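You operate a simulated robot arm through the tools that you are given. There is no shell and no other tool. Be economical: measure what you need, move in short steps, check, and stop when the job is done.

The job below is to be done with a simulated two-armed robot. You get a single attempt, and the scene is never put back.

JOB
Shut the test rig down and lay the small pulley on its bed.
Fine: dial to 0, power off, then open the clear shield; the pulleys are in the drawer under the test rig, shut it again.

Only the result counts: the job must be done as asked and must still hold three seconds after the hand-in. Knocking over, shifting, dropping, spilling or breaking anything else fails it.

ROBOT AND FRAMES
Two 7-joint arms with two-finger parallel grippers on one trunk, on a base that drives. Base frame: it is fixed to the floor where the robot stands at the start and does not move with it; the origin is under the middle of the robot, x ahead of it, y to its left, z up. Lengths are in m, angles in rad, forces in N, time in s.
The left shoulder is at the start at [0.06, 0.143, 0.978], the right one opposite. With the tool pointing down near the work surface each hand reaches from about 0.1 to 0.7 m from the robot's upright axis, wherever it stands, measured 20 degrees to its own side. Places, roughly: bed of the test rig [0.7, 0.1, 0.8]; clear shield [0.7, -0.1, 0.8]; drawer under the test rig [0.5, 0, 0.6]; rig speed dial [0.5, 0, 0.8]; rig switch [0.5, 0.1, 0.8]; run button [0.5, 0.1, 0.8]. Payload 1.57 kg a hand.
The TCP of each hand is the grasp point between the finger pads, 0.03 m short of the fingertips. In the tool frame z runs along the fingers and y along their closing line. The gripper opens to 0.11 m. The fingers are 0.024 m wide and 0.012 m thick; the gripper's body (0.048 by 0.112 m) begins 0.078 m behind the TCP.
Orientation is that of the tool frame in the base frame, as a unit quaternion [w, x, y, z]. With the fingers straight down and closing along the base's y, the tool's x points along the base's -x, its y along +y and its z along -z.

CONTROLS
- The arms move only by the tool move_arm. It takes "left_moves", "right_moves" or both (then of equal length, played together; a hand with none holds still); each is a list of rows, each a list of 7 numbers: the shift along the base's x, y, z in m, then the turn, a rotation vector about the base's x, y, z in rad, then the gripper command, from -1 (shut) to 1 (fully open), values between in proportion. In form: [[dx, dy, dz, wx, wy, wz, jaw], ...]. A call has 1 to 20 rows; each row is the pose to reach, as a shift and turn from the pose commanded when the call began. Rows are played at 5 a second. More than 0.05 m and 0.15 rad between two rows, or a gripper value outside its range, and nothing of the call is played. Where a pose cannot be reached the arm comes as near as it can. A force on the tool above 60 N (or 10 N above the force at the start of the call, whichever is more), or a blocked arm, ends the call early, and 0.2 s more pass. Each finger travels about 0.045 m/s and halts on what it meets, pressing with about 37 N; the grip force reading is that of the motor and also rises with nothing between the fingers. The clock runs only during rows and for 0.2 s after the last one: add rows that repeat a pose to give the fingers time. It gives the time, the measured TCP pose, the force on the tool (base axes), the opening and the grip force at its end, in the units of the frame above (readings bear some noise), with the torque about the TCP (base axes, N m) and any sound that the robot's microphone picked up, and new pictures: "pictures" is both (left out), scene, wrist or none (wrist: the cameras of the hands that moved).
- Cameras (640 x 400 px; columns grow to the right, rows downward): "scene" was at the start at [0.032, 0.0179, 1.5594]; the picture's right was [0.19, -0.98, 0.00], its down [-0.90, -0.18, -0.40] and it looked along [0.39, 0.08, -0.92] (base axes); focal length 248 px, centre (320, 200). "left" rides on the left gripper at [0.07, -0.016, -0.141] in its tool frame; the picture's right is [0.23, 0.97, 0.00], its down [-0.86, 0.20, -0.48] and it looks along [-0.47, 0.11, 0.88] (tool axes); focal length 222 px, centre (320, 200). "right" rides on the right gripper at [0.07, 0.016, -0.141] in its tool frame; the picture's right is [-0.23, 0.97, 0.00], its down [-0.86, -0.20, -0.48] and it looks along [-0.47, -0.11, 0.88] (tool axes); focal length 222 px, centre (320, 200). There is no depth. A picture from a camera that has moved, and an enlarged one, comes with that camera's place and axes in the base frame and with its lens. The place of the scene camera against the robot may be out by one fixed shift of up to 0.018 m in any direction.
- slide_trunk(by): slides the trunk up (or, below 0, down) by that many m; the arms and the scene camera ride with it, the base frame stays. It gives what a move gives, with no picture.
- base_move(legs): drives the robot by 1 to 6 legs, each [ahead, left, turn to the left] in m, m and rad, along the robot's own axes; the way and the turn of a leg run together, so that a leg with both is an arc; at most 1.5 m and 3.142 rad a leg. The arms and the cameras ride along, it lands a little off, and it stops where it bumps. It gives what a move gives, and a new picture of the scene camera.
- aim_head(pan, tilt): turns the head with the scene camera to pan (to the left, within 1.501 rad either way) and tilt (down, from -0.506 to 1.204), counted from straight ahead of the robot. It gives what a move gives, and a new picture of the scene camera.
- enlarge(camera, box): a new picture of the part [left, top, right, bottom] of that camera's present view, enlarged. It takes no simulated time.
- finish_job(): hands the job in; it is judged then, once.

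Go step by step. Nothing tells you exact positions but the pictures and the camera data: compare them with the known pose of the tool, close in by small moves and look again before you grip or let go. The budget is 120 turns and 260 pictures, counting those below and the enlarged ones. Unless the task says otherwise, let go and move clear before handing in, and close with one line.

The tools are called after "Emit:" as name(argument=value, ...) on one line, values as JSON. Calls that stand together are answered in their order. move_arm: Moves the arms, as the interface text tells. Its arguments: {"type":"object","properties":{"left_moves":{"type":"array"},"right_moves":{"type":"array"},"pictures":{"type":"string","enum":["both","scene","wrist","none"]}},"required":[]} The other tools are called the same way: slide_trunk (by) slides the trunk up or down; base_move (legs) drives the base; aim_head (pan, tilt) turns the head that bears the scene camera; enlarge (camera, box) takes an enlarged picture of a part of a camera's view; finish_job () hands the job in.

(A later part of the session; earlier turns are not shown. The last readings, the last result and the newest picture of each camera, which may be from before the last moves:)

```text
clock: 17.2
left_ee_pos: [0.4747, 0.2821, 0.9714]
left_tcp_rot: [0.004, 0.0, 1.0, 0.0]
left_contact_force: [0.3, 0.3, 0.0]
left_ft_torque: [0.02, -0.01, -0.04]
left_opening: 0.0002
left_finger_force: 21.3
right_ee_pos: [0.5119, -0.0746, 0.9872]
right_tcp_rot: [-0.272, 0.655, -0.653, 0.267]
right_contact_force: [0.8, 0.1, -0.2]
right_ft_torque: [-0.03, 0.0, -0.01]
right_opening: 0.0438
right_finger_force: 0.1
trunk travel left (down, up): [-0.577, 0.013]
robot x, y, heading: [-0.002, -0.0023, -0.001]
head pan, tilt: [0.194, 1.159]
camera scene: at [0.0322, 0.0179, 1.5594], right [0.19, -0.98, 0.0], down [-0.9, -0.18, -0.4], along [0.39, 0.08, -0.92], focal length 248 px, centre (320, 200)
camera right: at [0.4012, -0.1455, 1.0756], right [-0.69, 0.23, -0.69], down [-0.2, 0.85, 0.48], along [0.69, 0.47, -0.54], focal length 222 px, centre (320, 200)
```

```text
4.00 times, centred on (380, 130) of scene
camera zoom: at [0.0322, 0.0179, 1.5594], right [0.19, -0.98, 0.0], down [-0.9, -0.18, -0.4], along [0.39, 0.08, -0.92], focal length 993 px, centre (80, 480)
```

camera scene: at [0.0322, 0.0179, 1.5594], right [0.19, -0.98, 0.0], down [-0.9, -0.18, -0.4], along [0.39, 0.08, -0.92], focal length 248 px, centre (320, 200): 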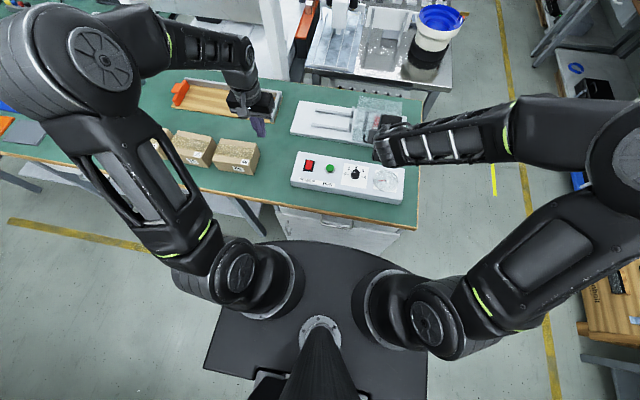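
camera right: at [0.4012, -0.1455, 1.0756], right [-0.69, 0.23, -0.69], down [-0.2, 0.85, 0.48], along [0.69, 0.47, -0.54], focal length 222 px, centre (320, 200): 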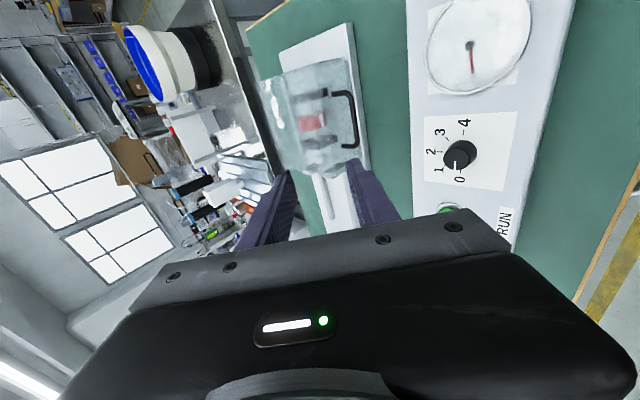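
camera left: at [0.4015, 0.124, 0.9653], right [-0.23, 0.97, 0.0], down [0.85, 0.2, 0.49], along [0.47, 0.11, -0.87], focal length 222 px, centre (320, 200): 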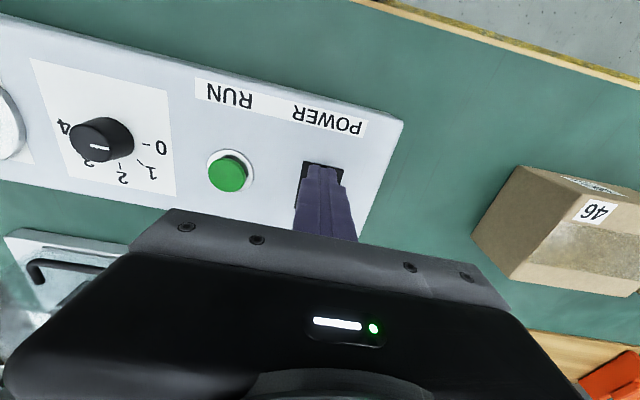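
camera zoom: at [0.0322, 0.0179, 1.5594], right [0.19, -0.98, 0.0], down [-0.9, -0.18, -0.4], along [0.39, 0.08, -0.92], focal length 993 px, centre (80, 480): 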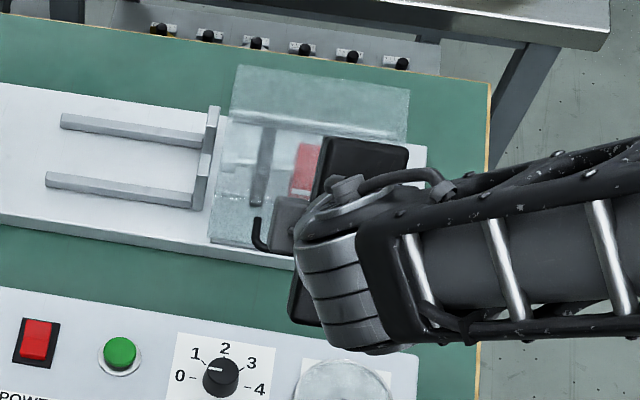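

The handle matches the estimate. I'll advance to a pre-grip pose 7 cm short of the bar with a narrower jaw.

Emit:
move_arm(right_moves=[[0.01, 0, -0.04, 0, 0, 0, -0.5], [0.025, 0, -0.08, 0, 0, 0, -0.5], [0.047, -0.002, -0.122, 0, 0, 0, -0.5], [0.047, -0.002, -0.122, 0, 0, 0, -0.5]], pictures="wrist")

Emit:
enlarge(camera="right", box=[230, 80, 430, 240])

Emit:
enlarge(camera="left", box=[0, 60, 260, 260])

```text
clock: 18.2
left_ee_pos: [0.4734, 0.2817, 0.9705]
left_tcp_rot: [0.004, 0.001, 1.0, 0.0]
left_contact_force: [-0.2, -0.3, -0.7]
left_ft_torque: [0.03, -0.04, 0.02]
left_opening: 0.0001
left_finger_force: 21.4
right_ee_pos: [0.5581, -0.0765, 0.8667]
right_tcp_rot: [-0.272, 0.654, -0.653, 0.268]
right_contact_force: [-0.2, 0.4, 0.8]
right_ft_torque: [0.0, 0.01, 0.02]
right_opening: 0.0277
right_finger_force: 0.1
trunk travel left (down, up): [-0.577, 0.013]
robot x, y, heading: [0.0022, -0.0029, 0.009]
head pan, tilt: [0.194, 1.159]
camera right: at [0.4477, -0.1476, 0.9539], right [-0.69, 0.23, -0.69], down [-0.2, 0.85, 0.48], along [0.69, 0.47, -0.54], focal length 222 px, centre (320, 200)
```

right: 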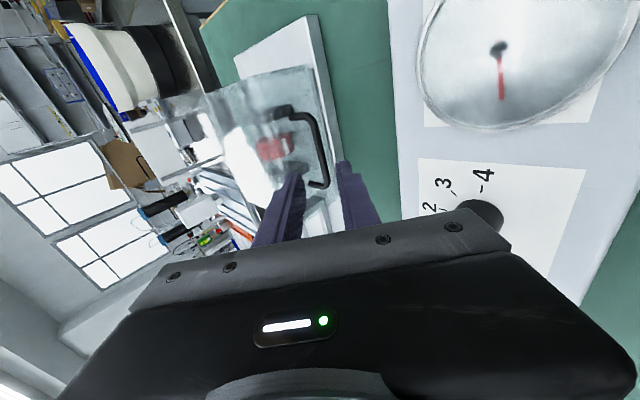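

```text
2.50 times, centred on (330, 160) of right
camera zoom: at [0.4477, -0.1476, 0.9539], right [-0.69, 0.23, -0.69], down [-0.2, 0.85, 0.48], along [0.69, 0.47, -0.54], focal length 555 px, centre (295, 300)
```

zoom: 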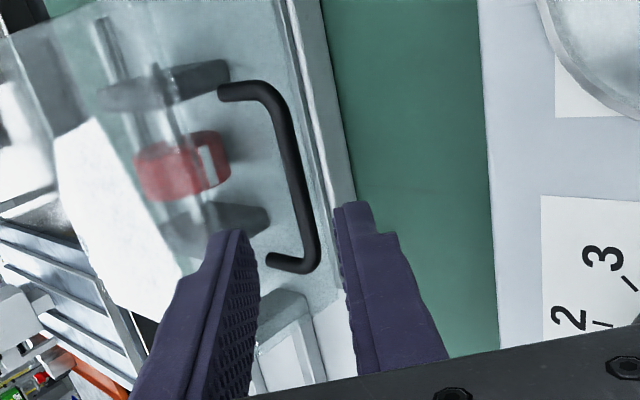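

```text
2.00 times, centred on (130, 160) of left
camera zoom: at [0.4042, 0.2656, 1.1123], right [-0.23, 0.97, 0.0], down [0.85, 0.2, 0.48], along [0.47, 0.11, -0.87], focal length 444 px, centre (700, 280)
```

zoom: 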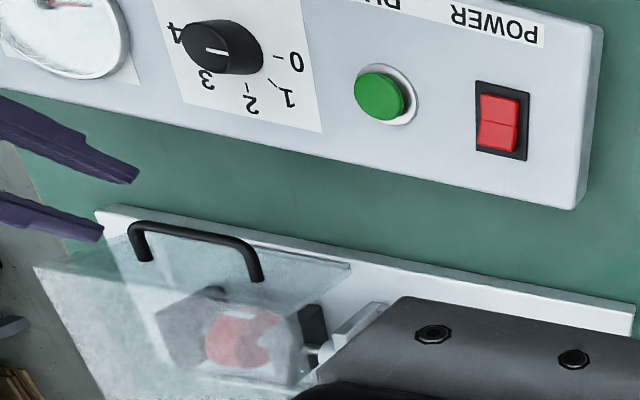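

Bar and jaw are well aligned, so I'll advance and close on the bar.

Emit:
move_arm(right_moves=[[0.017, -0.001, -0.018, 0, 0, 0, -0.5], [0.034, -0.001, -0.036, 0, 0, 0, -0.5], [0.05, -0.001, -0.052, 0, 0, 0, -0.5], [0.05, -0.001, -0.052, 0, 0, 0, -0.8], [0.05, -0.001, -0.052, 0, 0, 0, -0.95], [0.05, -0.001, -0.052, 0, 0, 0, -0.95]], pictures="wrist")

Emit:
enlarge(camera="right", box=[230, 80, 430, 240])

```text
clock: 19.6
left_ee_pos: [0.4755, 0.2831, 0.9696]
left_tcp_rot: [0.003, 0.0, 1.0, 0.0]
left_contact_force: [-0.4, 0.8, -0.4]
left_ft_torque: [-0.04, 0.01, 0.0]
left_opening: 0.0
left_finger_force: 21.3
right_ee_pos: [0.6095, -0.0784, 0.8137]
right_tcp_rot: [-0.271, 0.655, -0.652, 0.268]
right_contact_force: [1.0, -0.4, 0.3]
right_ft_torque: [-0.47, -0.05, 0.44]
right_opening: 0.0078
right_finger_force: 27.4
trunk travel left (down, up): [-0.577, 0.013]
robot x, y, heading: [0.0028, -0.0007, -0.001]
head pan, tilt: [0.194, 1.159]
camera right: at [0.4986, -0.1492, 0.9016], right [-0.69, 0.23, -0.69], down [-0.2, 0.85, 0.48], along [0.69, 0.47, -0.54], focal length 222 px, centre (320, 200)
```

right: 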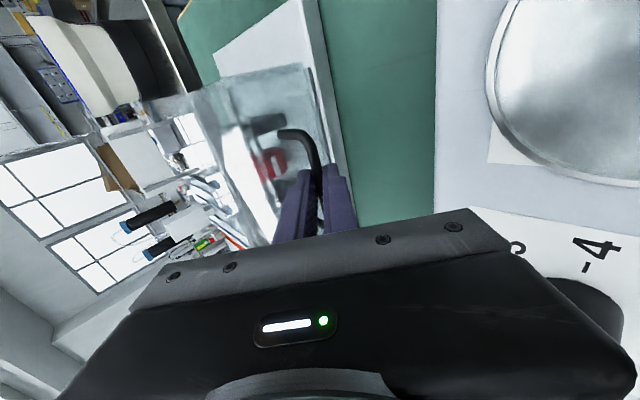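

```text
2.50 times, centred on (330, 160) of right
camera zoom: at [0.4986, -0.1492, 0.9016], right [-0.69, 0.23, -0.69], down [-0.2, 0.85, 0.48], along [0.69, 0.47, -0.54], focal length 555 px, centre (295, 300)
```

zoom: 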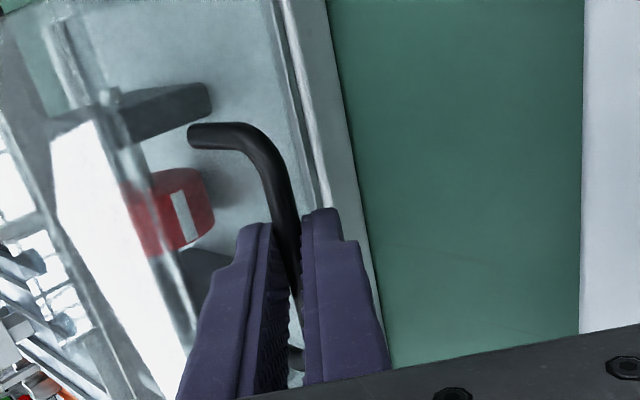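

The bar is gripped. I'll lift it along an arc about the rear hinge in small steps.

Emit:
move_arm(right_moves=[[0.002, 0, 0.01, 0, 0, 0, -0.95], [0.005, 0, 0.02, 0, 0, 0, -0.95], [0.0095, 0, 0.032, 0, 0, 0, -0.95], [0.016, 0, 0.047, 0, 0, 0, -0.95], [0.0245, 0, 0.063, 0, 0, 0, -0.95]])

Emit:
enlarge(camera="scene", box=[320, 70, 440, 170])

Emit:
enlarge(camera="left", box=[0, 60, 260, 260])

```text
clock: 20.8
left_ee_pos: [0.4741, 0.2816, 0.9713]
left_tcp_rot: [0.004, 0.0, 1.0, 0.0]
left_contact_force: [0.0, -0.6, 0.2]
left_ft_torque: [-0.01, 0.03, 0.01]
left_opening: 0.0
left_finger_force: 21.2
right_ee_pos: [0.6341, -0.0775, 0.8783]
right_tcp_rot: [-0.272, 0.654, -0.653, 0.268]
right_contact_force: [-2.0, -2.1, 1.4]
right_ft_torque: [-0.37, -0.01, 0.35]
right_opening: 0.0076
right_finger_force: 26.8
trunk travel left (down, up): [-0.577, 0.013]
robot x, y, heading: [-0.0017, -0.0015, -0.004]
head pan, tilt: [0.194, 1.159]
camera scene: at [0.0311, 0.0177, 1.5594], right [0.19, -0.98, 0.0], down [-0.9, -0.18, -0.4], along [0.39, 0.08, -0.92], focal length 248 px, centre (320, 200)
camera right: at [0.5231, -0.1491, 0.9652], right [-0.69, 0.23, -0.69], down [-0.2, 0.85, 0.48], along [0.7, 0.47, -0.54], focal length 222 px, centre (320, 200)
```

scene: 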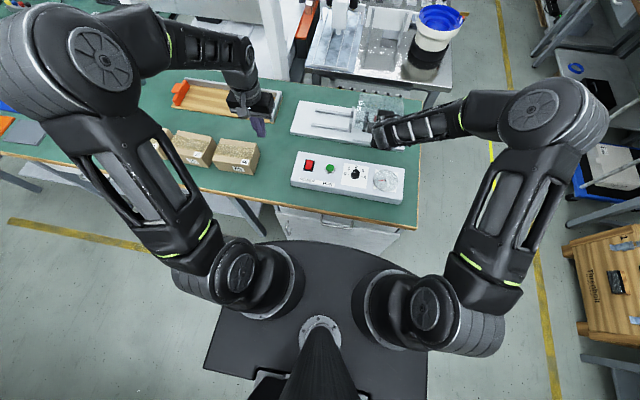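
right: 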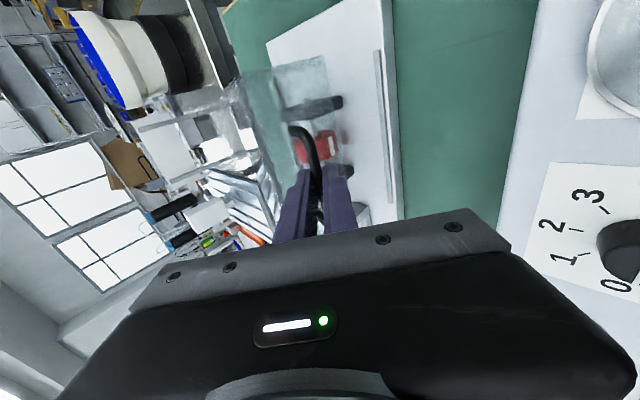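

```text
4.00 times, centred on (380, 120) of scene
camera zoom: at [0.0311, 0.0177, 1.5594], right [0.19, -0.98, 0.0], down [-0.9, -0.18, -0.4], along [0.39, 0.08, -0.92], focal length 993 px, centre (80, 520)
```

zoom: 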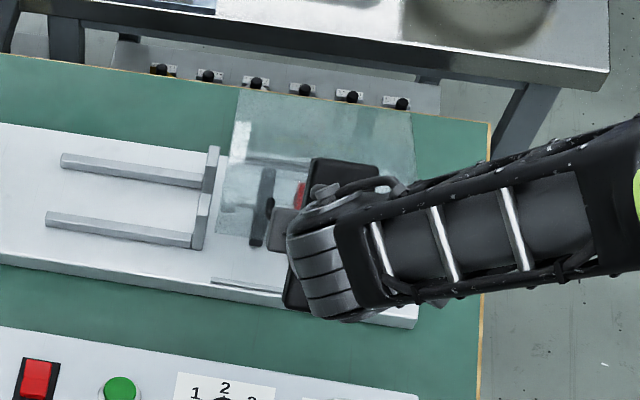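

```text
2.00 times, centred on (130, 160) of left
camera zoom: at [0.4046, 0.2653, 1.1121], right [-0.23, 0.97, 0.0], down [0.85, 0.2, 0.48], along [0.47, 0.11, -0.87], focal length 444 px, centre (700, 280)
```

zoom: 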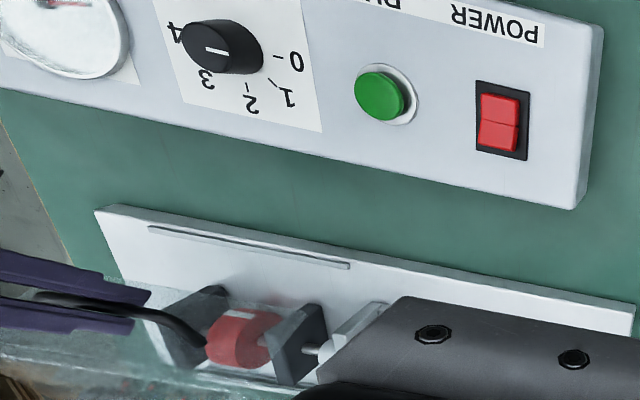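

Forces are tiny, so the hinge guess is good. I'll continue the arc to about 65°.

Emit:
move_arm(right_moves=[[0.01, 0, 0.014, 0, 0, 0, -0.95], [0.02, 0, 0.027, 0, 0, 0, -0.95], [0.032, 0, 0.039, 0, 0, 0, -0.95], [0.0444, 0, 0.0505, 0, 0, 0, -0.95], [0.058, 0, 0.06, 0, 0, 0, -0.95], [0.0725, 0, 0.0693, 0, 0, 0, -0.95], [0.088, 0, 0.077, 0, 0, 0, -0.95], [0.1034, 0, 0.083, 0, 0, 0, -0.95]])

Emit:
enlarge(camera="scene", box=[320, 70, 440, 170])

```text
clock: 22.6
left_ee_pos: [0.475, 0.2828, 0.9716]
left_tcp_rot: [0.003, 0.0, 1.0, 0.001]
left_contact_force: [1.3, 0.7, 0.4]
left_ft_torque: [-0.03, 0.0, 0.02]
left_opening: 0.0004
left_finger_force: 21.3
right_ee_pos: [0.7374, -0.0769, 0.962]
right_tcp_rot: [-0.273, 0.654, -0.653, 0.268]
right_contact_force: [0.9, 2.0, 1.5]
right_ft_torque: [-0.02, -0.07, -0.35]
right_opening: 0.008
right_finger_force: 27.0
trunk travel left (down, up): [-0.577, 0.013]
robot x, y, heading: [-0.0013, 0.0016, 0.001]
head pan, tilt: [0.194, 1.159]
camera scene: at [0.0315, 0.0182, 1.5594], right [0.19, -0.98, 0.0], down [-0.9, -0.18, -0.4], along [0.39, 0.08, -0.92], focal length 248 px, centre (320, 200)
camera right: at [0.6268, -0.149, 1.0483], right [-0.69, 0.23, -0.69], down [-0.2, 0.85, 0.48], along [0.69, 0.47, -0.54], focal length 222 px, centre (320, 200)
```

scene: 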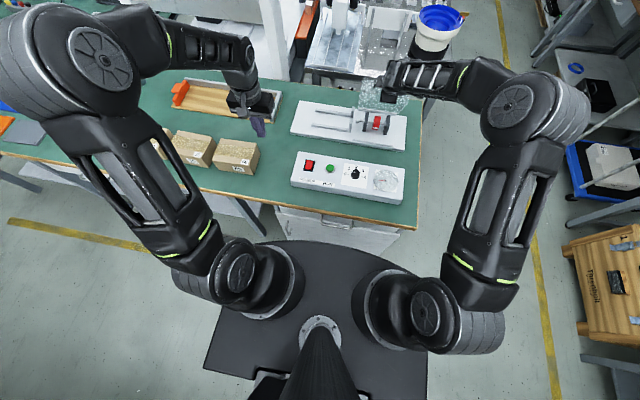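
right: 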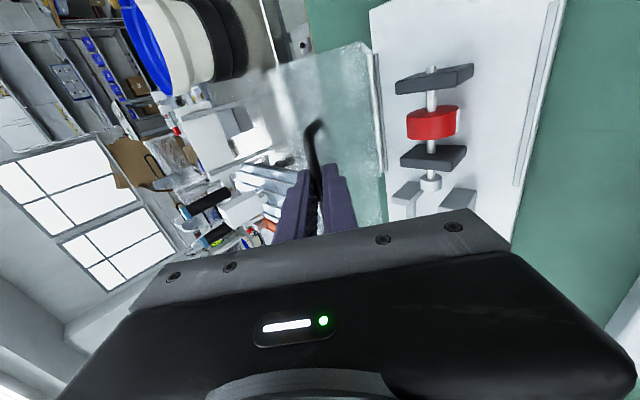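

```text
4.00 times, centred on (380, 120) of scene
camera zoom: at [0.0315, 0.0182, 1.5594], right [0.19, -0.98, 0.0], down [-0.9, -0.18, -0.4], along [0.39, 0.08, -0.92], focal length 993 px, centre (80, 520)
```

zoom: 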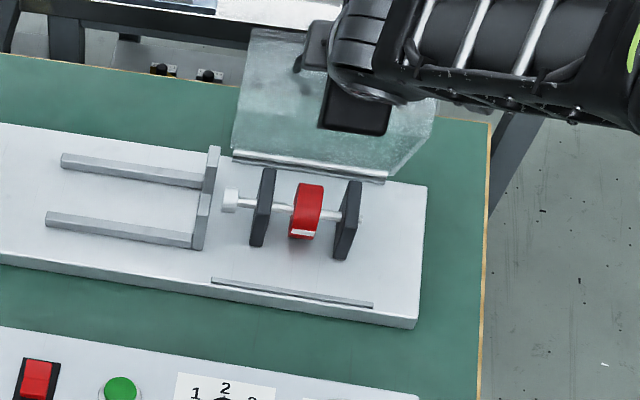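

The shield is swinging up well, revealing a hinge line at its rear and a two-rail bed to the left. I'll continue past vertical to see if it rests open.

Emit:
move_arm(right_moves=[[0.016, 0, 0.005, 0, 0, 0, -0.95], [0.0328, 0, 0.008, 0, 0, 0, -0.95], [0.05, 0, 0.0095, 0, 0, 0, -0.95], [0.0666, 0, 0.01, 0, 0, 0, -0.95], [0.083, 0, 0.009, 0, 0, 0, -0.95], [0.1, 0, 0.0065, 0, 0, 0, -0.95], [0.116, 0, 0.002, 0, 0, 0, -0.95], [0.1325, 0, -0.003, 0, 0, 0, -0.95]])

Emit:
enlarge(camera="scene", box=[320, 60, 440, 160])

```text
clock: 24.4
left_ee_pos: [0.4733, 0.283, 0.9722]
left_tcp_rot: [0.003, 0.0, 1.0, -0.001]
left_contact_force: [0.2, 1.5, -0.1]
left_ft_torque: [-0.02, 0.01, -0.03]
left_opening: 0.0
left_finger_force: 21.2
right_ee_pos: [0.8677, -0.0776, 0.9638]
right_tcp_rot: [-0.275, 0.653, -0.652, 0.27]
right_contact_force: [5.8, 1.2, 14.3]
right_ft_torque: [0.34, -0.2, -0.6]
right_opening: 0.0079
right_finger_force: 26.9
trunk travel left (down, up): [-0.577, 0.013]
robot x, y, heading: [0.0, -0.0023, 0.002]
head pan, tilt: [0.194, 1.159]
camera scene: at [0.0308, 0.0188, 1.5596], right [0.19, -0.98, 0.0], down [-0.9, -0.18, -0.4], along [0.39, 0.08, -0.92], focal length 248 px, centre (320, 200)
camera right: at [0.7566, -0.1492, 1.048], right [-0.69, 0.23, -0.69], down [-0.2, 0.85, 0.48], along [0.7, 0.47, -0.54], focal length 222 px, centre (320, 200)
```

scene: 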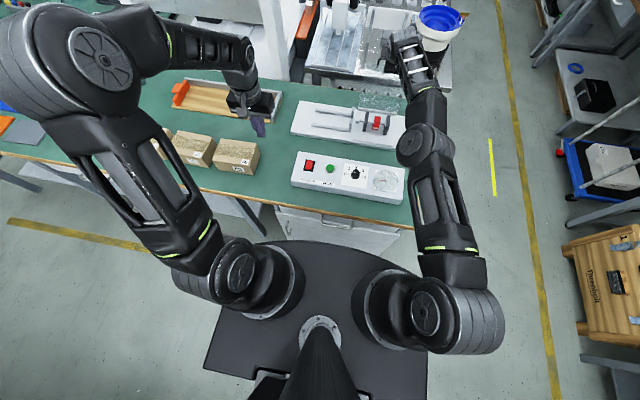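
right: 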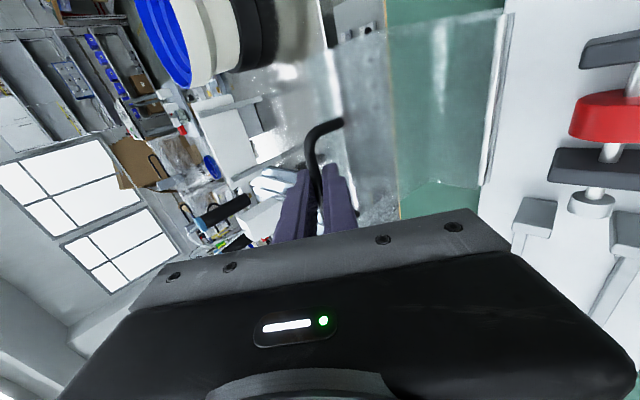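

```text
4.00 times, centred on (380, 110) of scene
camera zoom: at [0.0308, 0.0188, 1.5596], right [0.19, -0.98, 0.0], down [-0.9, -0.18, -0.4], along [0.39, 0.08, -0.92], focal length 993 px, centre (80, 560)
```

zoom: 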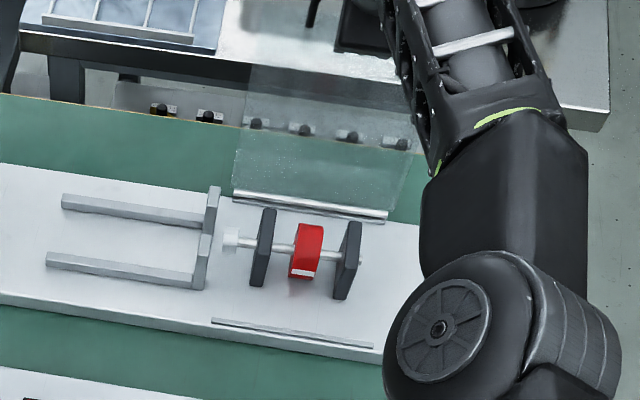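

The shield is around 100° open, past vertical. I'll release the bar, back off along the tool axis and see if it stays.

Emit:
move_arm(right_moves=[[0, 0, 0, 0, 0, 0, -0.7], [0, 0, 0, 0, 0, 0, -0.5], [-0.015, 0, 0.015, 0, 0, 0, -0.5], [-0.035, 0, 0.035, 0, 0, 0, -0.5], [-0.06, 0, 0.06, 0, 0, 0, -0.5]])

Emit:
enlarge(camera="scene", box=[320, 60, 440, 160])

```text
clock: 25.6
left_ee_pos: [0.4736, 0.2815, 0.9708]
left_tcp_rot: [0.003, 0.0, 1.0, -0.001]
left_contact_force: [1.1, -0.4, -0.8]
left_ft_torque: [0.03, -0.05, 0.04]
left_opening: 0.0
left_finger_force: 21.4
right_ee_pos: [0.8094, -0.0778, 1.0177]
right_tcp_rot: [-0.272, 0.654, -0.653, 0.268]
right_contact_force: [0.1, -0.2, -0.1]
right_ft_torque: [0.04, 0.02, -0.01]
right_opening: 0.0273
right_finger_force: 0.0
trunk travel left (down, up): [-0.577, 0.013]
robot x, y, heading: [-0.0021, 0.0024, 0.002]
head pan, tilt: [0.194, 1.159]
camera scene: at [0.0303, 0.018, 1.5593], right [0.19, -0.98, 0.0], down [-0.9, -0.18, -0.4], along [0.39, 0.08, -0.92], focal length 248 px, centre (320, 200)
camera right: at [0.6979, -0.1487, 1.1053], right [-0.69, 0.23, -0.69], down [-0.2, 0.85, 0.48], along [0.69, 0.47, -0.54], focal length 222 px, centre (320, 200)
```

scene: 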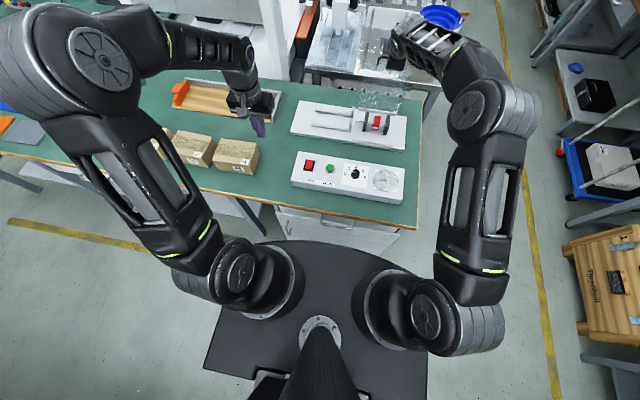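
right: 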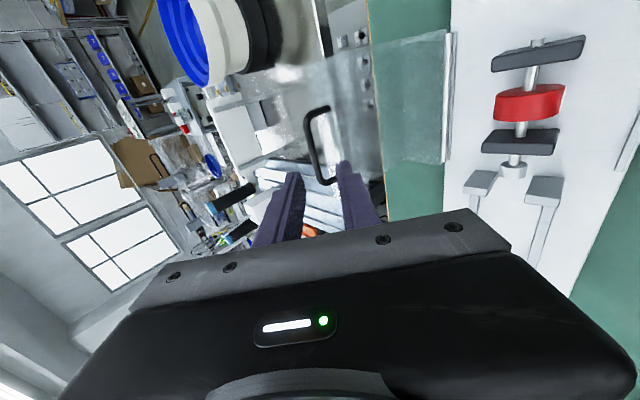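

```text
4.00 times, centred on (380, 110) of scene
camera zoom: at [0.0303, 0.018, 1.5593], right [0.19, -0.98, 0.0], down [-0.9, -0.18, -0.4], along [0.39, 0.08, -0.92], focal length 993 px, centre (80, 560)
```

zoom: 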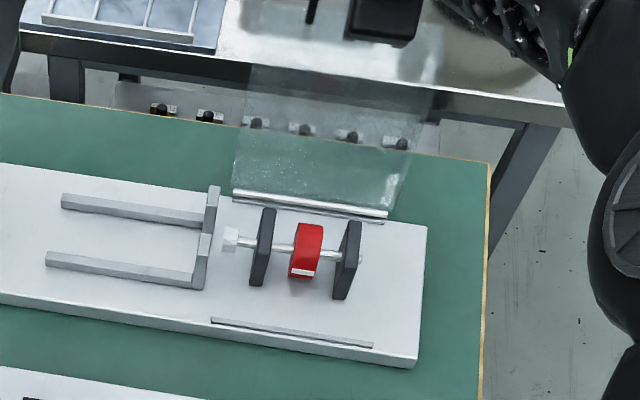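

The shield stays open. I'll retract the right hand upright and back, preparing to look at the drawer.

Emit:
move_arm(right_moves=[[-0.04, -0.01, 0.02, 0, 0, 0, -0.5], [-0.08, -0.02, 0.04, 0, 0.1, 0, -0.5], [-0.12, -0.04, 0.05, 0, 0.2, 0, -0.5], [-0.16, -0.06, 0.06, 0, 0.3, 0, -0.5], [-0.2, -0.08, 0.06, 0, 0.4, 0, -0.5], [-0.24, -0.1, 0.06, 0, 0.5, 0, -0.5], [-0.27, -0.12, 0.06, 0, 0.64, 0, 0], [-0.3, -0.14, 0.06, 0, 0.785, 0, 0]], pictures="none")

Emit:
base_move(legs=[[-0.3, 0, 0]])

Emit:
aim_head(pan=0.0, tilt=0.85)

```text
clock: 27.4
left_ee_pos: [0.4744, 0.2809, 0.9713]
left_tcp_rot: [0.003, 0.0, 1.0, -0.001]
left_contact_force: [-0.1, 0.2, 0.9]
left_ft_torque: [-0.02, 0.0, 0.02]
left_opening: 0.0
left_finger_force: 21.3
right_ee_pos: [0.5094, -0.2184, 1.0788]
right_tcp_rot: [-0.002, 0.708, -0.706, -0.004]
right_contact_force: [-0.5, -0.3, 1.0]
right_ft_torque: [0.03, -0.01, 0.01]
right_opening: 0.0552
right_finger_force: 0.1
trunk travel left (down, up): [-0.577, 0.013]
robot x, y, heading: [0.002, 0.0014, 0.002]
head pan, tilt: [0.194, 1.159]
```

```text
clock: 29.4
left_ee_pos: [0.1733, 0.2826, 0.9727]
left_tcp_rot: [0.004, 0.0, 1.0, 0.0]
left_contact_force: [-0.8, -0.6, 0.5]
left_ft_torque: [-0.01, -0.02, 0.01]
left_opening: 0.0
left_finger_force: 21.6
right_ee_pos: [0.2095, -0.2199, 1.0766]
right_tcp_rot: [0.002, -0.707, 0.707, 0.004]
right_contact_force: [-0.1, 0.6, 0.3]
right_ft_torque: [0.01, -0.02, 0.04]
right_opening: 0.0551
right_finger_force: 0.0
trunk travel left (down, up): [-0.577, 0.013]
robot x, y, heading: [-0.3015, -0.006, -0.003]
head pan, tilt: [0.194, 1.159]
camera scene: at [-0.2694, 0.0178, 1.5594], right [0.19, -0.98, 0.0], down [-0.9, -0.18, -0.4], along [0.39, 0.08, -0.92], focal length 248 px, centre (320, 200)
```

scene: 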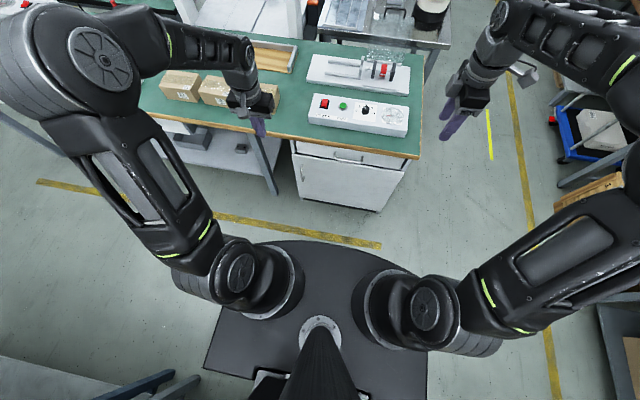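

```text
clock: 30.3
left_ee_pos: [0.1758, 0.2821, 0.972]
left_tcp_rot: [0.003, 0.0, 1.0, 0.0]
left_contact_force: [-0.7, -0.6, -0.8]
left_ft_torque: [0.01, 0.0, 0.03]
left_opening: 0.0
left_finger_force: 20.8
right_ee_pos: [0.2089, -0.2196, 1.0765]
right_tcp_rot: [0.003, -0.707, 0.707, 0.004]
right_contact_force: [-0.1, -0.2, -0.5]
right_ft_torque: [0.0, -0.01, -0.01]
right_opening: 0.0551
right_finger_force: 0.0
trunk travel left (down, up): [-0.577, 0.013]
robot x, y, heading: [-0.2978, 0.001, -0.006]
head pan, tilt: [0.0, 0.85]
camera scene: at [-0.2479, 0.0065, 1.5807], right [0.0, -1.0, 0.0], down [-0.75, 0.0, -0.66], along [0.66, 0.0, -0.75], focal length 248 px, centre (320, 200)
```

scene: 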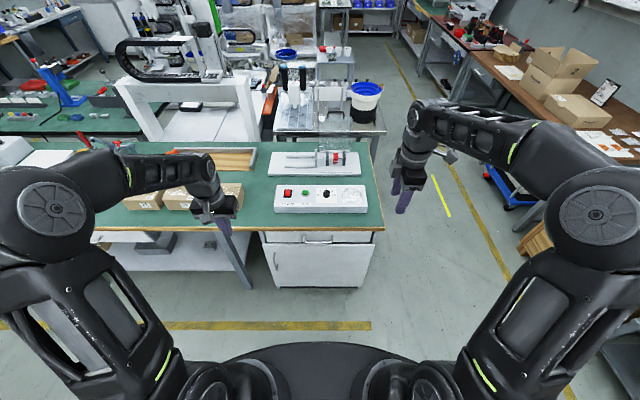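

Emit:
enlarge(camera="scene", box=[240, 130, 400, 300])

```text
2.35 times, centred on (320, 215) of scene
camera zoom: at [-0.2479, 0.0065, 1.5807], right [0.0, -1.0, 0.0], down [-0.75, 0.0, -0.66], along [0.66, 0.0, -0.75], focal length 584 px, centre (320, 165)
```

zoom: 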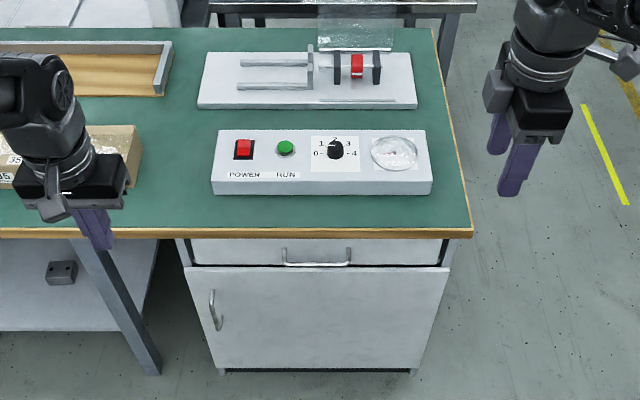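

The drawer is the upper white front with a bow handle near [0.32,0.01,0.655]. I'll lower the trunk a bit and pitch the right hand 45° for a closer look.

Emit:
slide_trunk(by=-0.15)

Emit:
move_arm(right_moves=[[0, 0.03, 0, 0, -0.13, 0, 0], [0, 0.06, -0.02, 0, -0.26, 0, 0], [0, 0.09, -0.04, 0, -0.39, 0, 0], [-0.01, 0.12, -0.06, 0, -0.52, 0, 0], [-0.02, 0.15, -0.08, 0, -0.65, 0, 0], [-0.02, 0.18, -0.1, 0, -0.785, 0, 0], [-0.02, 0.22, -0.11, 0, -0.785, 0, 0]])

Emit:
enlarge(camera="right", box=[200, 0, 520, 240])

```text
clock: 32.0
left_ee_pos: [0.1747, 0.2813, 0.8207]
left_tcp_rot: [0.004, 0.0, 1.0, 0.0]
left_contact_force: [0.0, 0.1, 0.1]
left_ft_torque: [-0.01, 0.01, -0.02]
left_opening: 0.0
left_finger_force: 21.2
right_ee_pos: [0.2102, -0.2186, 0.9275]
right_tcp_rot: [-0.002, 0.708, -0.706, -0.003]
right_contact_force: [0.9, 0.0, 0.0]
right_ft_torque: [-0.03, 0.0, 0.01]
right_opening: 0.0552
right_finger_force: 0.2
trunk travel left (down, up): [-0.427, 0.163]
robot x, y, heading: [-0.2979, -0.0017, -0.004]
head pan, tilt: [0.0, 0.85]
```

```text
clock: 33.6
left_ee_pos: [0.175, 0.2818, 0.821]
left_tcp_rot: [0.004, 0.0, 1.0, 0.0]
left_contact_force: [0.8, -0.2, -0.6]
left_ft_torque: [0.02, -0.02, 0.0]
left_opening: 0.0001
left_finger_force: 21.4
right_ee_pos: [0.1903, 0.0007, 0.8154]
right_tcp_rot: [-0.272, 0.655, -0.653, 0.267]
right_contact_force: [-0.2, -0.6, 0.9]
right_ft_torque: [-0.01, 0.05, 0.0]
right_opening: 0.0549
right_finger_force: 0.0
trunk travel left (down, up): [-0.427, 0.163]
robot x, y, heading: [-0.3004, -0.0007, -0.001]
head pan, tilt: [0.0, 0.85]
camera scene: at [-0.2475, 0.0069, 1.4308], right [0.0, -1.0, 0.0], down [-0.75, 0.0, -0.66], along [0.66, 0.0, -0.75], focal length 248 px, centre (320, 200)
camera right: at [0.0789, -0.0698, 0.9031], right [-0.69, 0.23, -0.69], down [-0.2, 0.85, 0.48], along [0.69, 0.47, -0.54], focal length 222 px, centre (320, 200)
```

scene: 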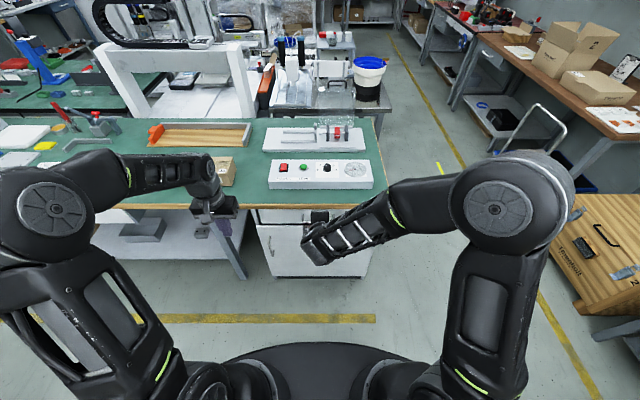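
right: 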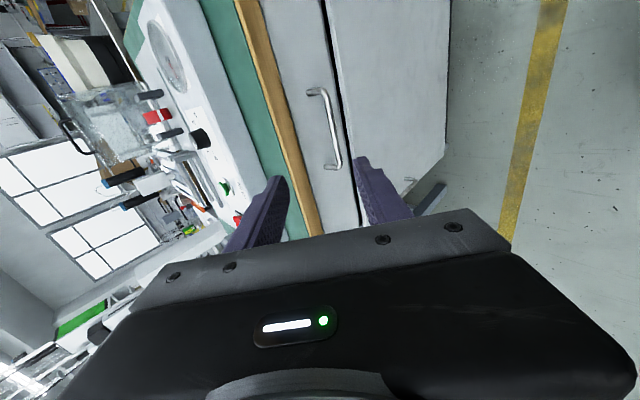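

```text
1.67 times, centred on (360, 120) of right
camera zoom: at [0.0789, -0.0698, 0.9031], right [-0.69, 0.23, -0.69], down [-0.2, 0.85, 0.48], along [0.69, 0.47, -0.54], focal length 370 px, centre (253, 333)
```

zoom: 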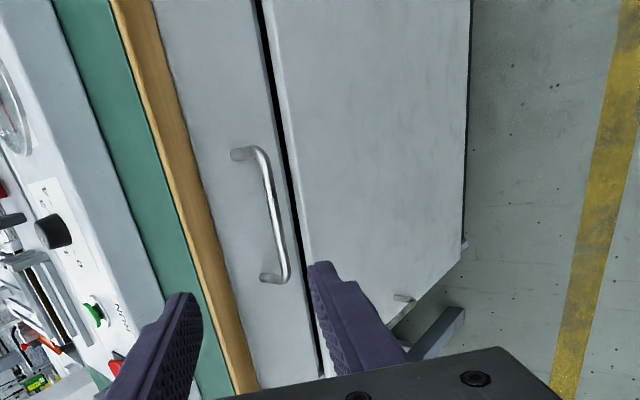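

I'll move closer to triangulate the handle with the wrist camera.

Emit:
move_arm(right_moves=[[-0.01, 0, -0.04, 0, 0, 0, -0.3], [-0.02, 0, -0.08, 0, 0, 0, -0.5], [-0.02, 0, -0.1, 0, 0, 0, -0.5]], pictures="none")

Emit:
enlarge(camera="right", box=[200, 0, 520, 240])

```text
clock: 34.4
left_ee_pos: [0.1758, 0.2821, 0.8212]
left_tcp_rot: [0.003, 0.0, 1.0, -0.001]
left_contact_force: [0.2, -0.4, -1.1]
left_ft_torque: [0.0, -0.01, 0.01]
left_opening: 0.0
left_finger_force: 21.6
right_ee_pos: [0.1708, 0.001, 0.7156]
right_tcp_rot: [-0.274, 0.654, -0.653, 0.267]
right_contact_force: [0.5, 0.3, 0.0]
right_ft_torque: [-0.01, 0.0, 0.01]
right_opening: 0.0274
right_finger_force: 0.1
trunk travel left (down, up): [-0.427, 0.163]
robot x, y, heading: [-0.3009, 0.0, 0.003]
head pan, tilt: [0.0, 0.85]
```

```text
1.67 times, centred on (360, 120) of right
camera zoom: at [0.0588, -0.0695, 0.8031], right [-0.69, 0.23, -0.69], down [-0.2, 0.85, 0.49], along [0.69, 0.47, -0.54], focal length 370 px, centre (253, 333)
```

zoom: 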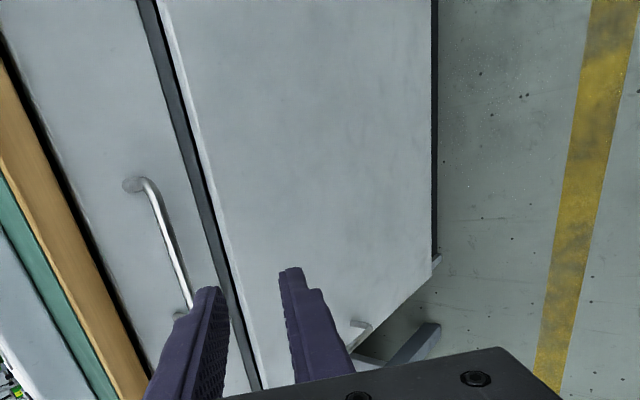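

The handle bar is at x≈0.324, z≈0.652, y from -0.049 to about 0.07. I'll go to a pre-grip pose.

Emit:
move_arm(right_moves=[[0.04, 0.005, -0.0, 0, 0, 0, -0.5], [0.08, 0.01, -0.004, 0, 0, 0, -0.5], [0.099, 0.01, -0.01, 0, 0, 0, -0.5], [0.099, 0.01, -0.01, 0, 0, 0, -0.5]], pictures="none")

Emit:
enlarge(camera="right", box=[200, 20, 440, 240])

```text
clock: 35.4
left_ee_pos: [0.1748, 0.2818, 0.8213]
left_tcp_rot: [0.003, 0.0, 1.0, 0.0]
left_contact_force: [0.6, 0.6, -0.1]
left_ft_torque: [-0.01, 0.03, 0.02]
left_opening: 0.0
left_finger_force: 20.9
right_ee_pos: [0.2689, 0.0107, 0.7082]
right_tcp_rot: [-0.272, 0.655, -0.652, 0.268]
right_contact_force: [-0.1, 0.4, -0.3]
right_ft_torque: [-0.01, -0.03, 0.04]
right_opening: 0.0276
right_finger_force: 0.2
trunk travel left (down, up): [-0.427, 0.163]
robot x, y, heading: [-0.2992, 0.0028, 0.002]
head pan, tilt: [0.0, 0.85]
```

```text
1.82 times, centred on (320, 130) of right
camera zoom: at [0.158, -0.0602, 0.7948], right [-0.69, 0.23, -0.69], down [-0.2, 0.85, 0.48], along [0.69, 0.47, -0.54], focal length 404 px, centre (320, 327)
```

zoom: 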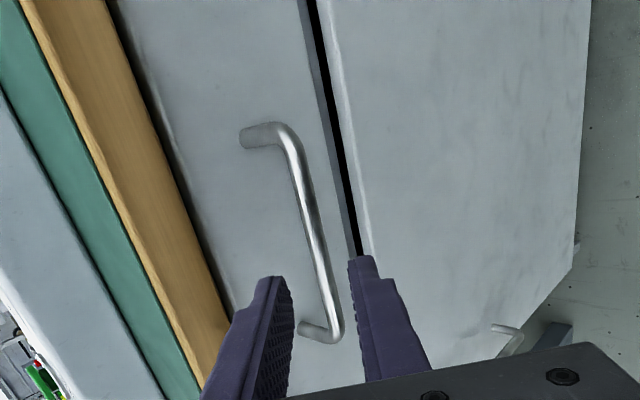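

The bar is centred between the fingers, so I'll advance and grip.

Emit:
move_arm(right_moves=[[0.015, 0, -0.015, 0, 0, 0, -0.5], [0.03, 0, -0.03, 0, 0, 0, -0.5], [0.0435, 0, -0.0445, 0, 0, 0, -0.5], [0.0435, 0, -0.0445, 0, 0, 0, -0.8], [0.0435, 0, -0.0445, 0, 0, 0, -0.95], [0.0435, 0, -0.0445, 0, 0, 0, -0.95]], pictures="wrist")

```text
clock: 36.8
left_ee_pos: [0.1771, 0.2809, 0.821]
left_tcp_rot: [0.004, 0.001, 1.0, -0.001]
left_contact_force: [-0.1, -0.6, 0.7]
left_ft_torque: [-0.01, -0.01, 0.01]
left_opening: 0.0
left_finger_force: 20.9
right_ee_pos: [0.3127, 0.0103, 0.6641]
right_tcp_rot: [-0.272, 0.654, -0.653, 0.268]
right_contact_force: [1.6, -0.6, 0.4]
right_ft_torque: [-0.54, -0.04, 0.37]
right_opening: 0.0098
right_finger_force: 27.6
trunk travel left (down, up): [-0.427, 0.163]
robot x, y, heading: [-0.2972, -0.0006, -0.002]
head pan, tilt: [0.0, 0.85]
camera right: at [0.2021, -0.0604, 0.751], right [-0.69, 0.23, -0.69], down [-0.2, 0.85, 0.48], along [0.69, 0.47, -0.54], focal length 222 px, centre (320, 200)
```

right: 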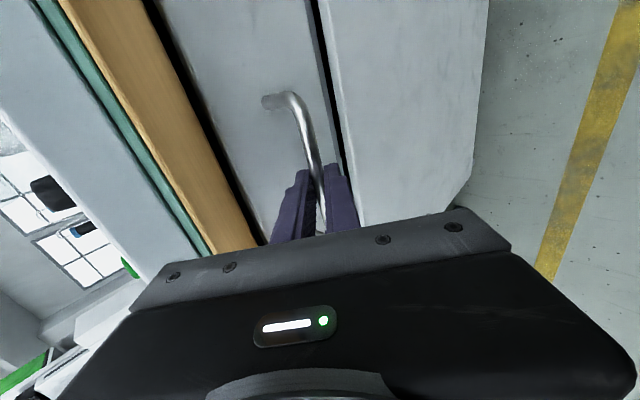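

Gripped. I'll pull the drawer open slowly.

Emit:
move_arm(right_moves=[[-0.02, 0, 0, 0, 0, 0, -0.95], [-0.04, 0, 0, 0, 0, 0, -0.95], [-0.06, 0, 0, 0, 0, 0, -0.95], [-0.08, 0, 0, 0, 0, 0, -0.95], [-0.1, 0, 0, 0, 0, 0, -0.95], [-0.12, 0, 0, 0, 0, 0, -0.95], [-0.14, 0, 0, 0, 0, 0, -0.95], [-0.16, 0, 0, 0, 0, 0, -0.95], [-0.18, 0, 0, 0, 0, 0, -0.95], [-0.2, 0, 0, 0, 0, 0, -0.95]], pictures="scene")

Emit:
enlarge(camera="scene", box=[230, 140, 410, 290])

```text
clock: 39.0
left_ee_pos: [0.1748, 0.2819, 0.8218]
left_tcp_rot: [0.004, 0.0, 1.0, 0.0]
left_contact_force: [0.4, 0.8, 0.0]
left_ft_torque: [-0.05, -0.02, 0.02]
left_opening: 0.0
left_finger_force: 21.1
right_ee_pos: [0.1116, 0.0101, 0.664]
right_tcp_rot: [-0.273, 0.653, -0.653, 0.268]
right_contact_force: [-1.3, -6.7, 18.7]
right_ft_torque: [-0.87, -0.16, 0.03]
right_opening: 0.0099
right_finger_force: 28.1
trunk travel left (down, up): [-0.427, 0.163]
robot x, y, heading: [-0.3006, -0.0015, 0.002]
head pan, tilt: [0.0, 0.85]
camera scene: at [-0.2491, 0.0061, 1.431], right [0.0, -1.0, 0.0], down [-0.75, 0.0, -0.66], along [0.66, 0.0, -0.75], focal length 248 px, centre (320, 200)
```

scene: 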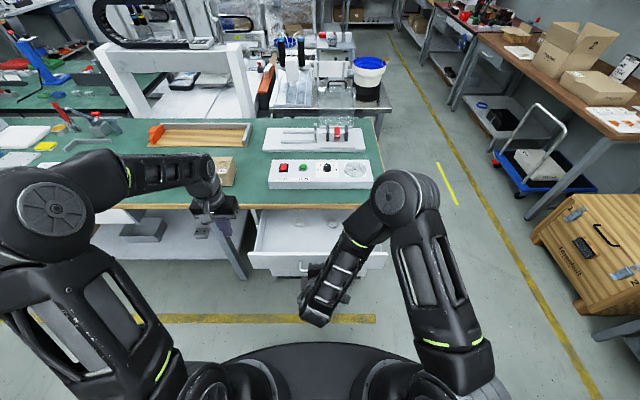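

```text
2.67 times, centred on (320, 215) of scene
camera zoom: at [-0.2491, 0.0061, 1.431], right [0.0, -1.0, 0.0], down [-0.75, 0.0, -0.66], along [0.66, 0.0, -0.75], focal length 662 px, centre (320, 160)
```

zoom: 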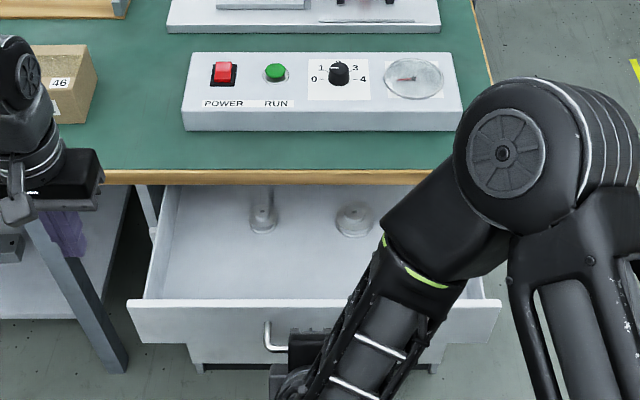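

The drawer is 0.2 m open, showing two pulleys near the back: a small one on the left at about [0.34,0.09] and a larger one on the right. I'll pull further so they clear the bench edge.

Emit:
move_arm(right_moves=[[-0.02, 0, 0, 0, 0, 0, -0.95], [-0.04, 0, 0, 0, 0, 0, -0.95], [-0.06, 0, 0, 0, 0, 0, -0.95], [-0.08, 0, 0, 0, 0, 0, -0.95], [-0.1, 0, 0, 0, 0, 0, -0.95], [-0.12, 0, 0, 0, 0, 0, -0.95]], pictures="none")

Emit:
enlarge(camera="scene", box=[230, 140, 410, 290])

```text
clock: 40.4
left_ee_pos: [0.1748, 0.2812, 0.8218]
left_tcp_rot: [0.003, 0.0, 1.0, 0.0]
left_contact_force: [0.4, -0.1, -0.3]
left_ft_torque: [0.02, 0.05, 0.0]
left_opening: 0.0
left_finger_force: 21.0
right_ee_pos: [0.1067, -0.0195, 0.712]
right_tcp_rot: [0.324, -0.544, 0.685, -0.36]
right_contact_force: [-0.8, -0.9, 0.7]
right_ft_torque: [0.0, 0.01, 0.0]
right_opening: 0.0029
right_finger_force: 0.0
trunk travel left (down, up): [-0.427, 0.163]
robot x, y, heading: [-0.2992, 0.0023, 0.003]
head pan, tilt: [0.0, 0.85]
stopped in row 6 (right hand): the arm was blocked; the commanded pose is now the measured one
```

```text
2.67 times, centred on (320, 215) of scene
camera zoom: at [-0.2474, 0.0062, 1.4308], right [0.0, -1.0, 0.0], down [-0.75, 0.0, -0.66], along [0.66, 0.0, -0.75], focal length 662 px, centre (320, 160)
```

zoom: 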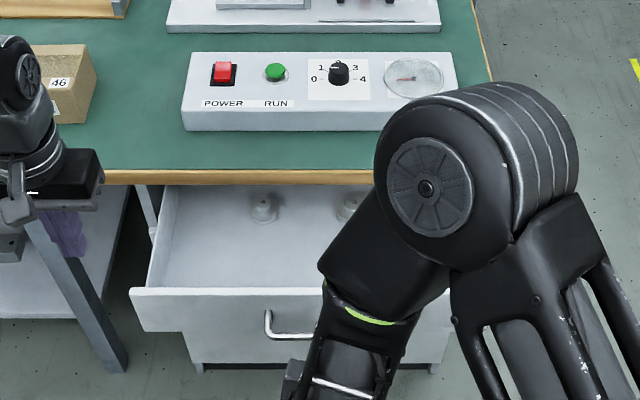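

The grip slipped off because the arm folded too much. I'll raise the hand clear and restore its orientation, then drive back for more room.

Emit:
move_arm(right_moves=[[0, 0, 0.04, 0, 0, 0, -0.5], [0.0, -0.03, 0.08, 0, 0, 0, -0.5], [0.0, -0.06, 0.12, 0, 0, 0, -0.5], [0.0, -0.09, 0.15, 0, 0, 0, -0.5]], pictures="none")

Emit:
base_move(legs=[[-0.2, 0, 0]])

Emit:
enlarge(camera="scene", box=[240, 110, 400, 260])

```text
clock: 41.4
left_ee_pos: [0.1748, 0.2814, 0.8218]
left_tcp_rot: [0.004, 0.001, 1.0, -0.001]
left_contact_force: [0.2, 0.5, 0.3]
left_ft_torque: [-0.01, 0.02, -0.02]
left_opening: 0.0001
left_finger_force: 21.5
right_ee_pos: [0.1552, -0.0658, 0.8712]
right_tcp_rot: [0.324, -0.546, 0.684, -0.359]
right_contact_force: [-0.2, -0.5, 0.3]
right_ft_torque: [-0.03, 0.0, 0.02]
right_opening: 0.0277
right_finger_force: 0.1
right hand out of reach, approached as far as the arm can: row 2, 3, 4
trunk travel left (down, up): [-0.427, 0.163]
robot x, y, heading: [-0.2999, -0.0032, -0.001]
head pan, tilt: [0.0, 0.85]
```

```text
clock: 42.9
left_ee_pos: [0.0146, 0.2809, 0.8224]
left_tcp_rot: [0.003, -0.001, 1.0, -0.001]
left_contact_force: [0.4, -0.6, 0.1]
left_ft_torque: [0.0, 0.0, 0.02]
left_opening: 0.0
left_finger_force: 20.8
right_ee_pos: [-0.0057, -0.067, 0.8703]
right_tcp_rot: [0.324, -0.546, 0.684, -0.36]
right_contact_force: [-0.6, 0.6, 0.2]
right_ft_torque: [-0.01, -0.01, -0.02]
right_opening: 0.0275
right_finger_force: 0.0
trunk travel left (down, up): [-0.427, 0.163]
robot x, y, heading: [-0.4601, -0.0008, -0.002]
head pan, tilt: [0.0, 0.85]
stopped in leg 1: the robot was blocked; the commanded pose is now the measured one
camera scene: at [-0.4082, 0.0062, 1.4308], right [0.0, -1.0, 0.0], down [-0.75, 0.0, -0.66], along [0.66, 0.0, -0.75], focal length 248 px, centre (320, 200)
```

scene: 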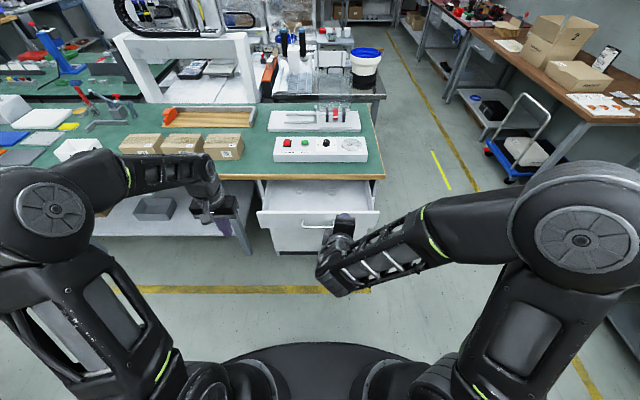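

```text
2.67 times, centred on (320, 185) of scene
camera zoom: at [-0.4082, 0.0062, 1.4308], right [0.0, -1.0, 0.0], down [-0.75, 0.0, -0.66], along [0.66, 0.0, -0.75], focal length 662 px, centre (320, 240)
```

zoom: 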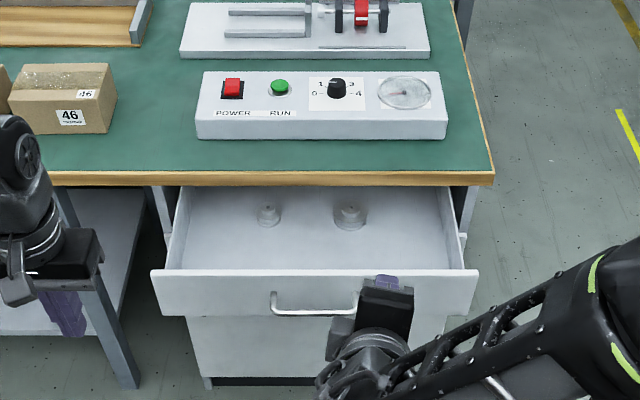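

The robot bumped something behind at x=-0.46, so that's the backing limit. I'll restore the right hand's orientation and approach the handle again (bar now ≈[0.155,0.01,0.652]).

Emit:
move_arm(right_moves=[[0.01, 0.02, -0.01, -0.008, 0.077, 0.068, -0.5], [0.02, 0.04, -0.03, -0.016, 0.154, 0.136, -0.5], [0.03, 0.06, -0.06, -0.0243, 0.231, 0.204, -0.5], [0.04, 0.07, -0.09, -0.0243, 0.231, 0.204, -0.5], [0.05, 0.077, -0.11, -0.0243, 0.231, 0.204, -0.5], [0.05, 0.077, -0.12, -0.0243, 0.231, 0.204, -0.5]], pictures="wrist")

Emit:
enlarge(camera="right", box=[200, 0, 440, 220])

```text
clock: 44.3
left_ee_pos: [0.0153, 0.2798, 0.8229]
left_tcp_rot: [0.003, 0.001, 1.0, 0.0]
left_contact_force: [-1.0, -0.8, 0.8]
left_ft_torque: [-0.05, -0.01, 0.03]
left_opening: 0.0001
left_finger_force: 21.1
right_ee_pos: [0.0446, 0.0099, 0.7501]
right_tcp_rot: [0.272, -0.653, 0.654, -0.268]
right_contact_force: [-0.2, -1.0, -0.2]
right_ft_torque: [0.02, 0.02, -0.02]
right_opening: 0.0276
right_finger_force: 0.0
trunk travel left (down, up): [-0.427, 0.163]
robot x, y, heading: [-0.4587, 0.0054, -0.002]
head pan, tilt: [0.0, 0.85]
camera right: at [-0.0656, -0.0611, 0.8377], right [-0.69, 0.23, -0.69], down [-0.2, 0.85, 0.48], along [0.7, 0.47, -0.54], focal length 222 px, centre (320, 200)
```

right: 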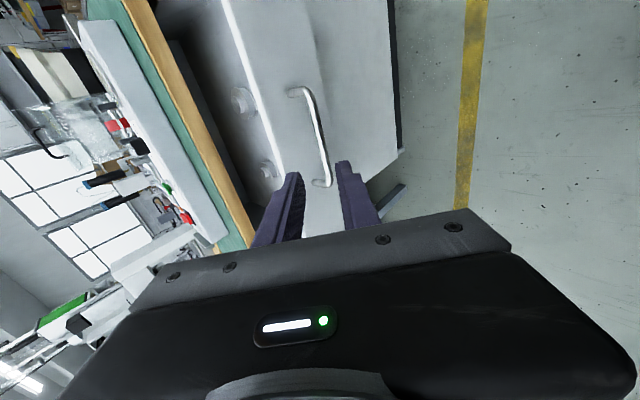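

```text
1.82 times, centred on (320, 110) of right
camera zoom: at [-0.0656, -0.0611, 0.8377], right [-0.69, 0.23, -0.69], down [-0.2, 0.85, 0.48], along [0.7, 0.47, -0.54], focal length 404 px, centre (320, 364)
```

zoom: 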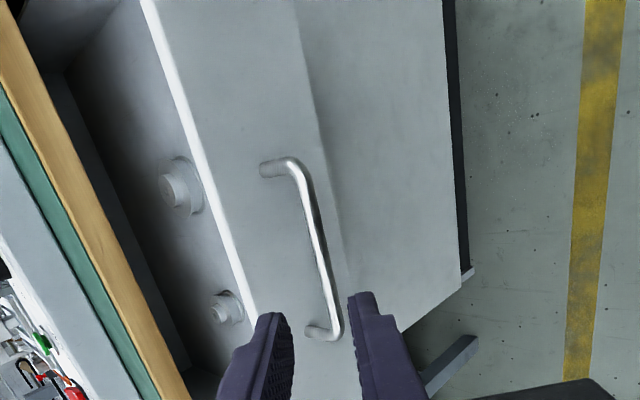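

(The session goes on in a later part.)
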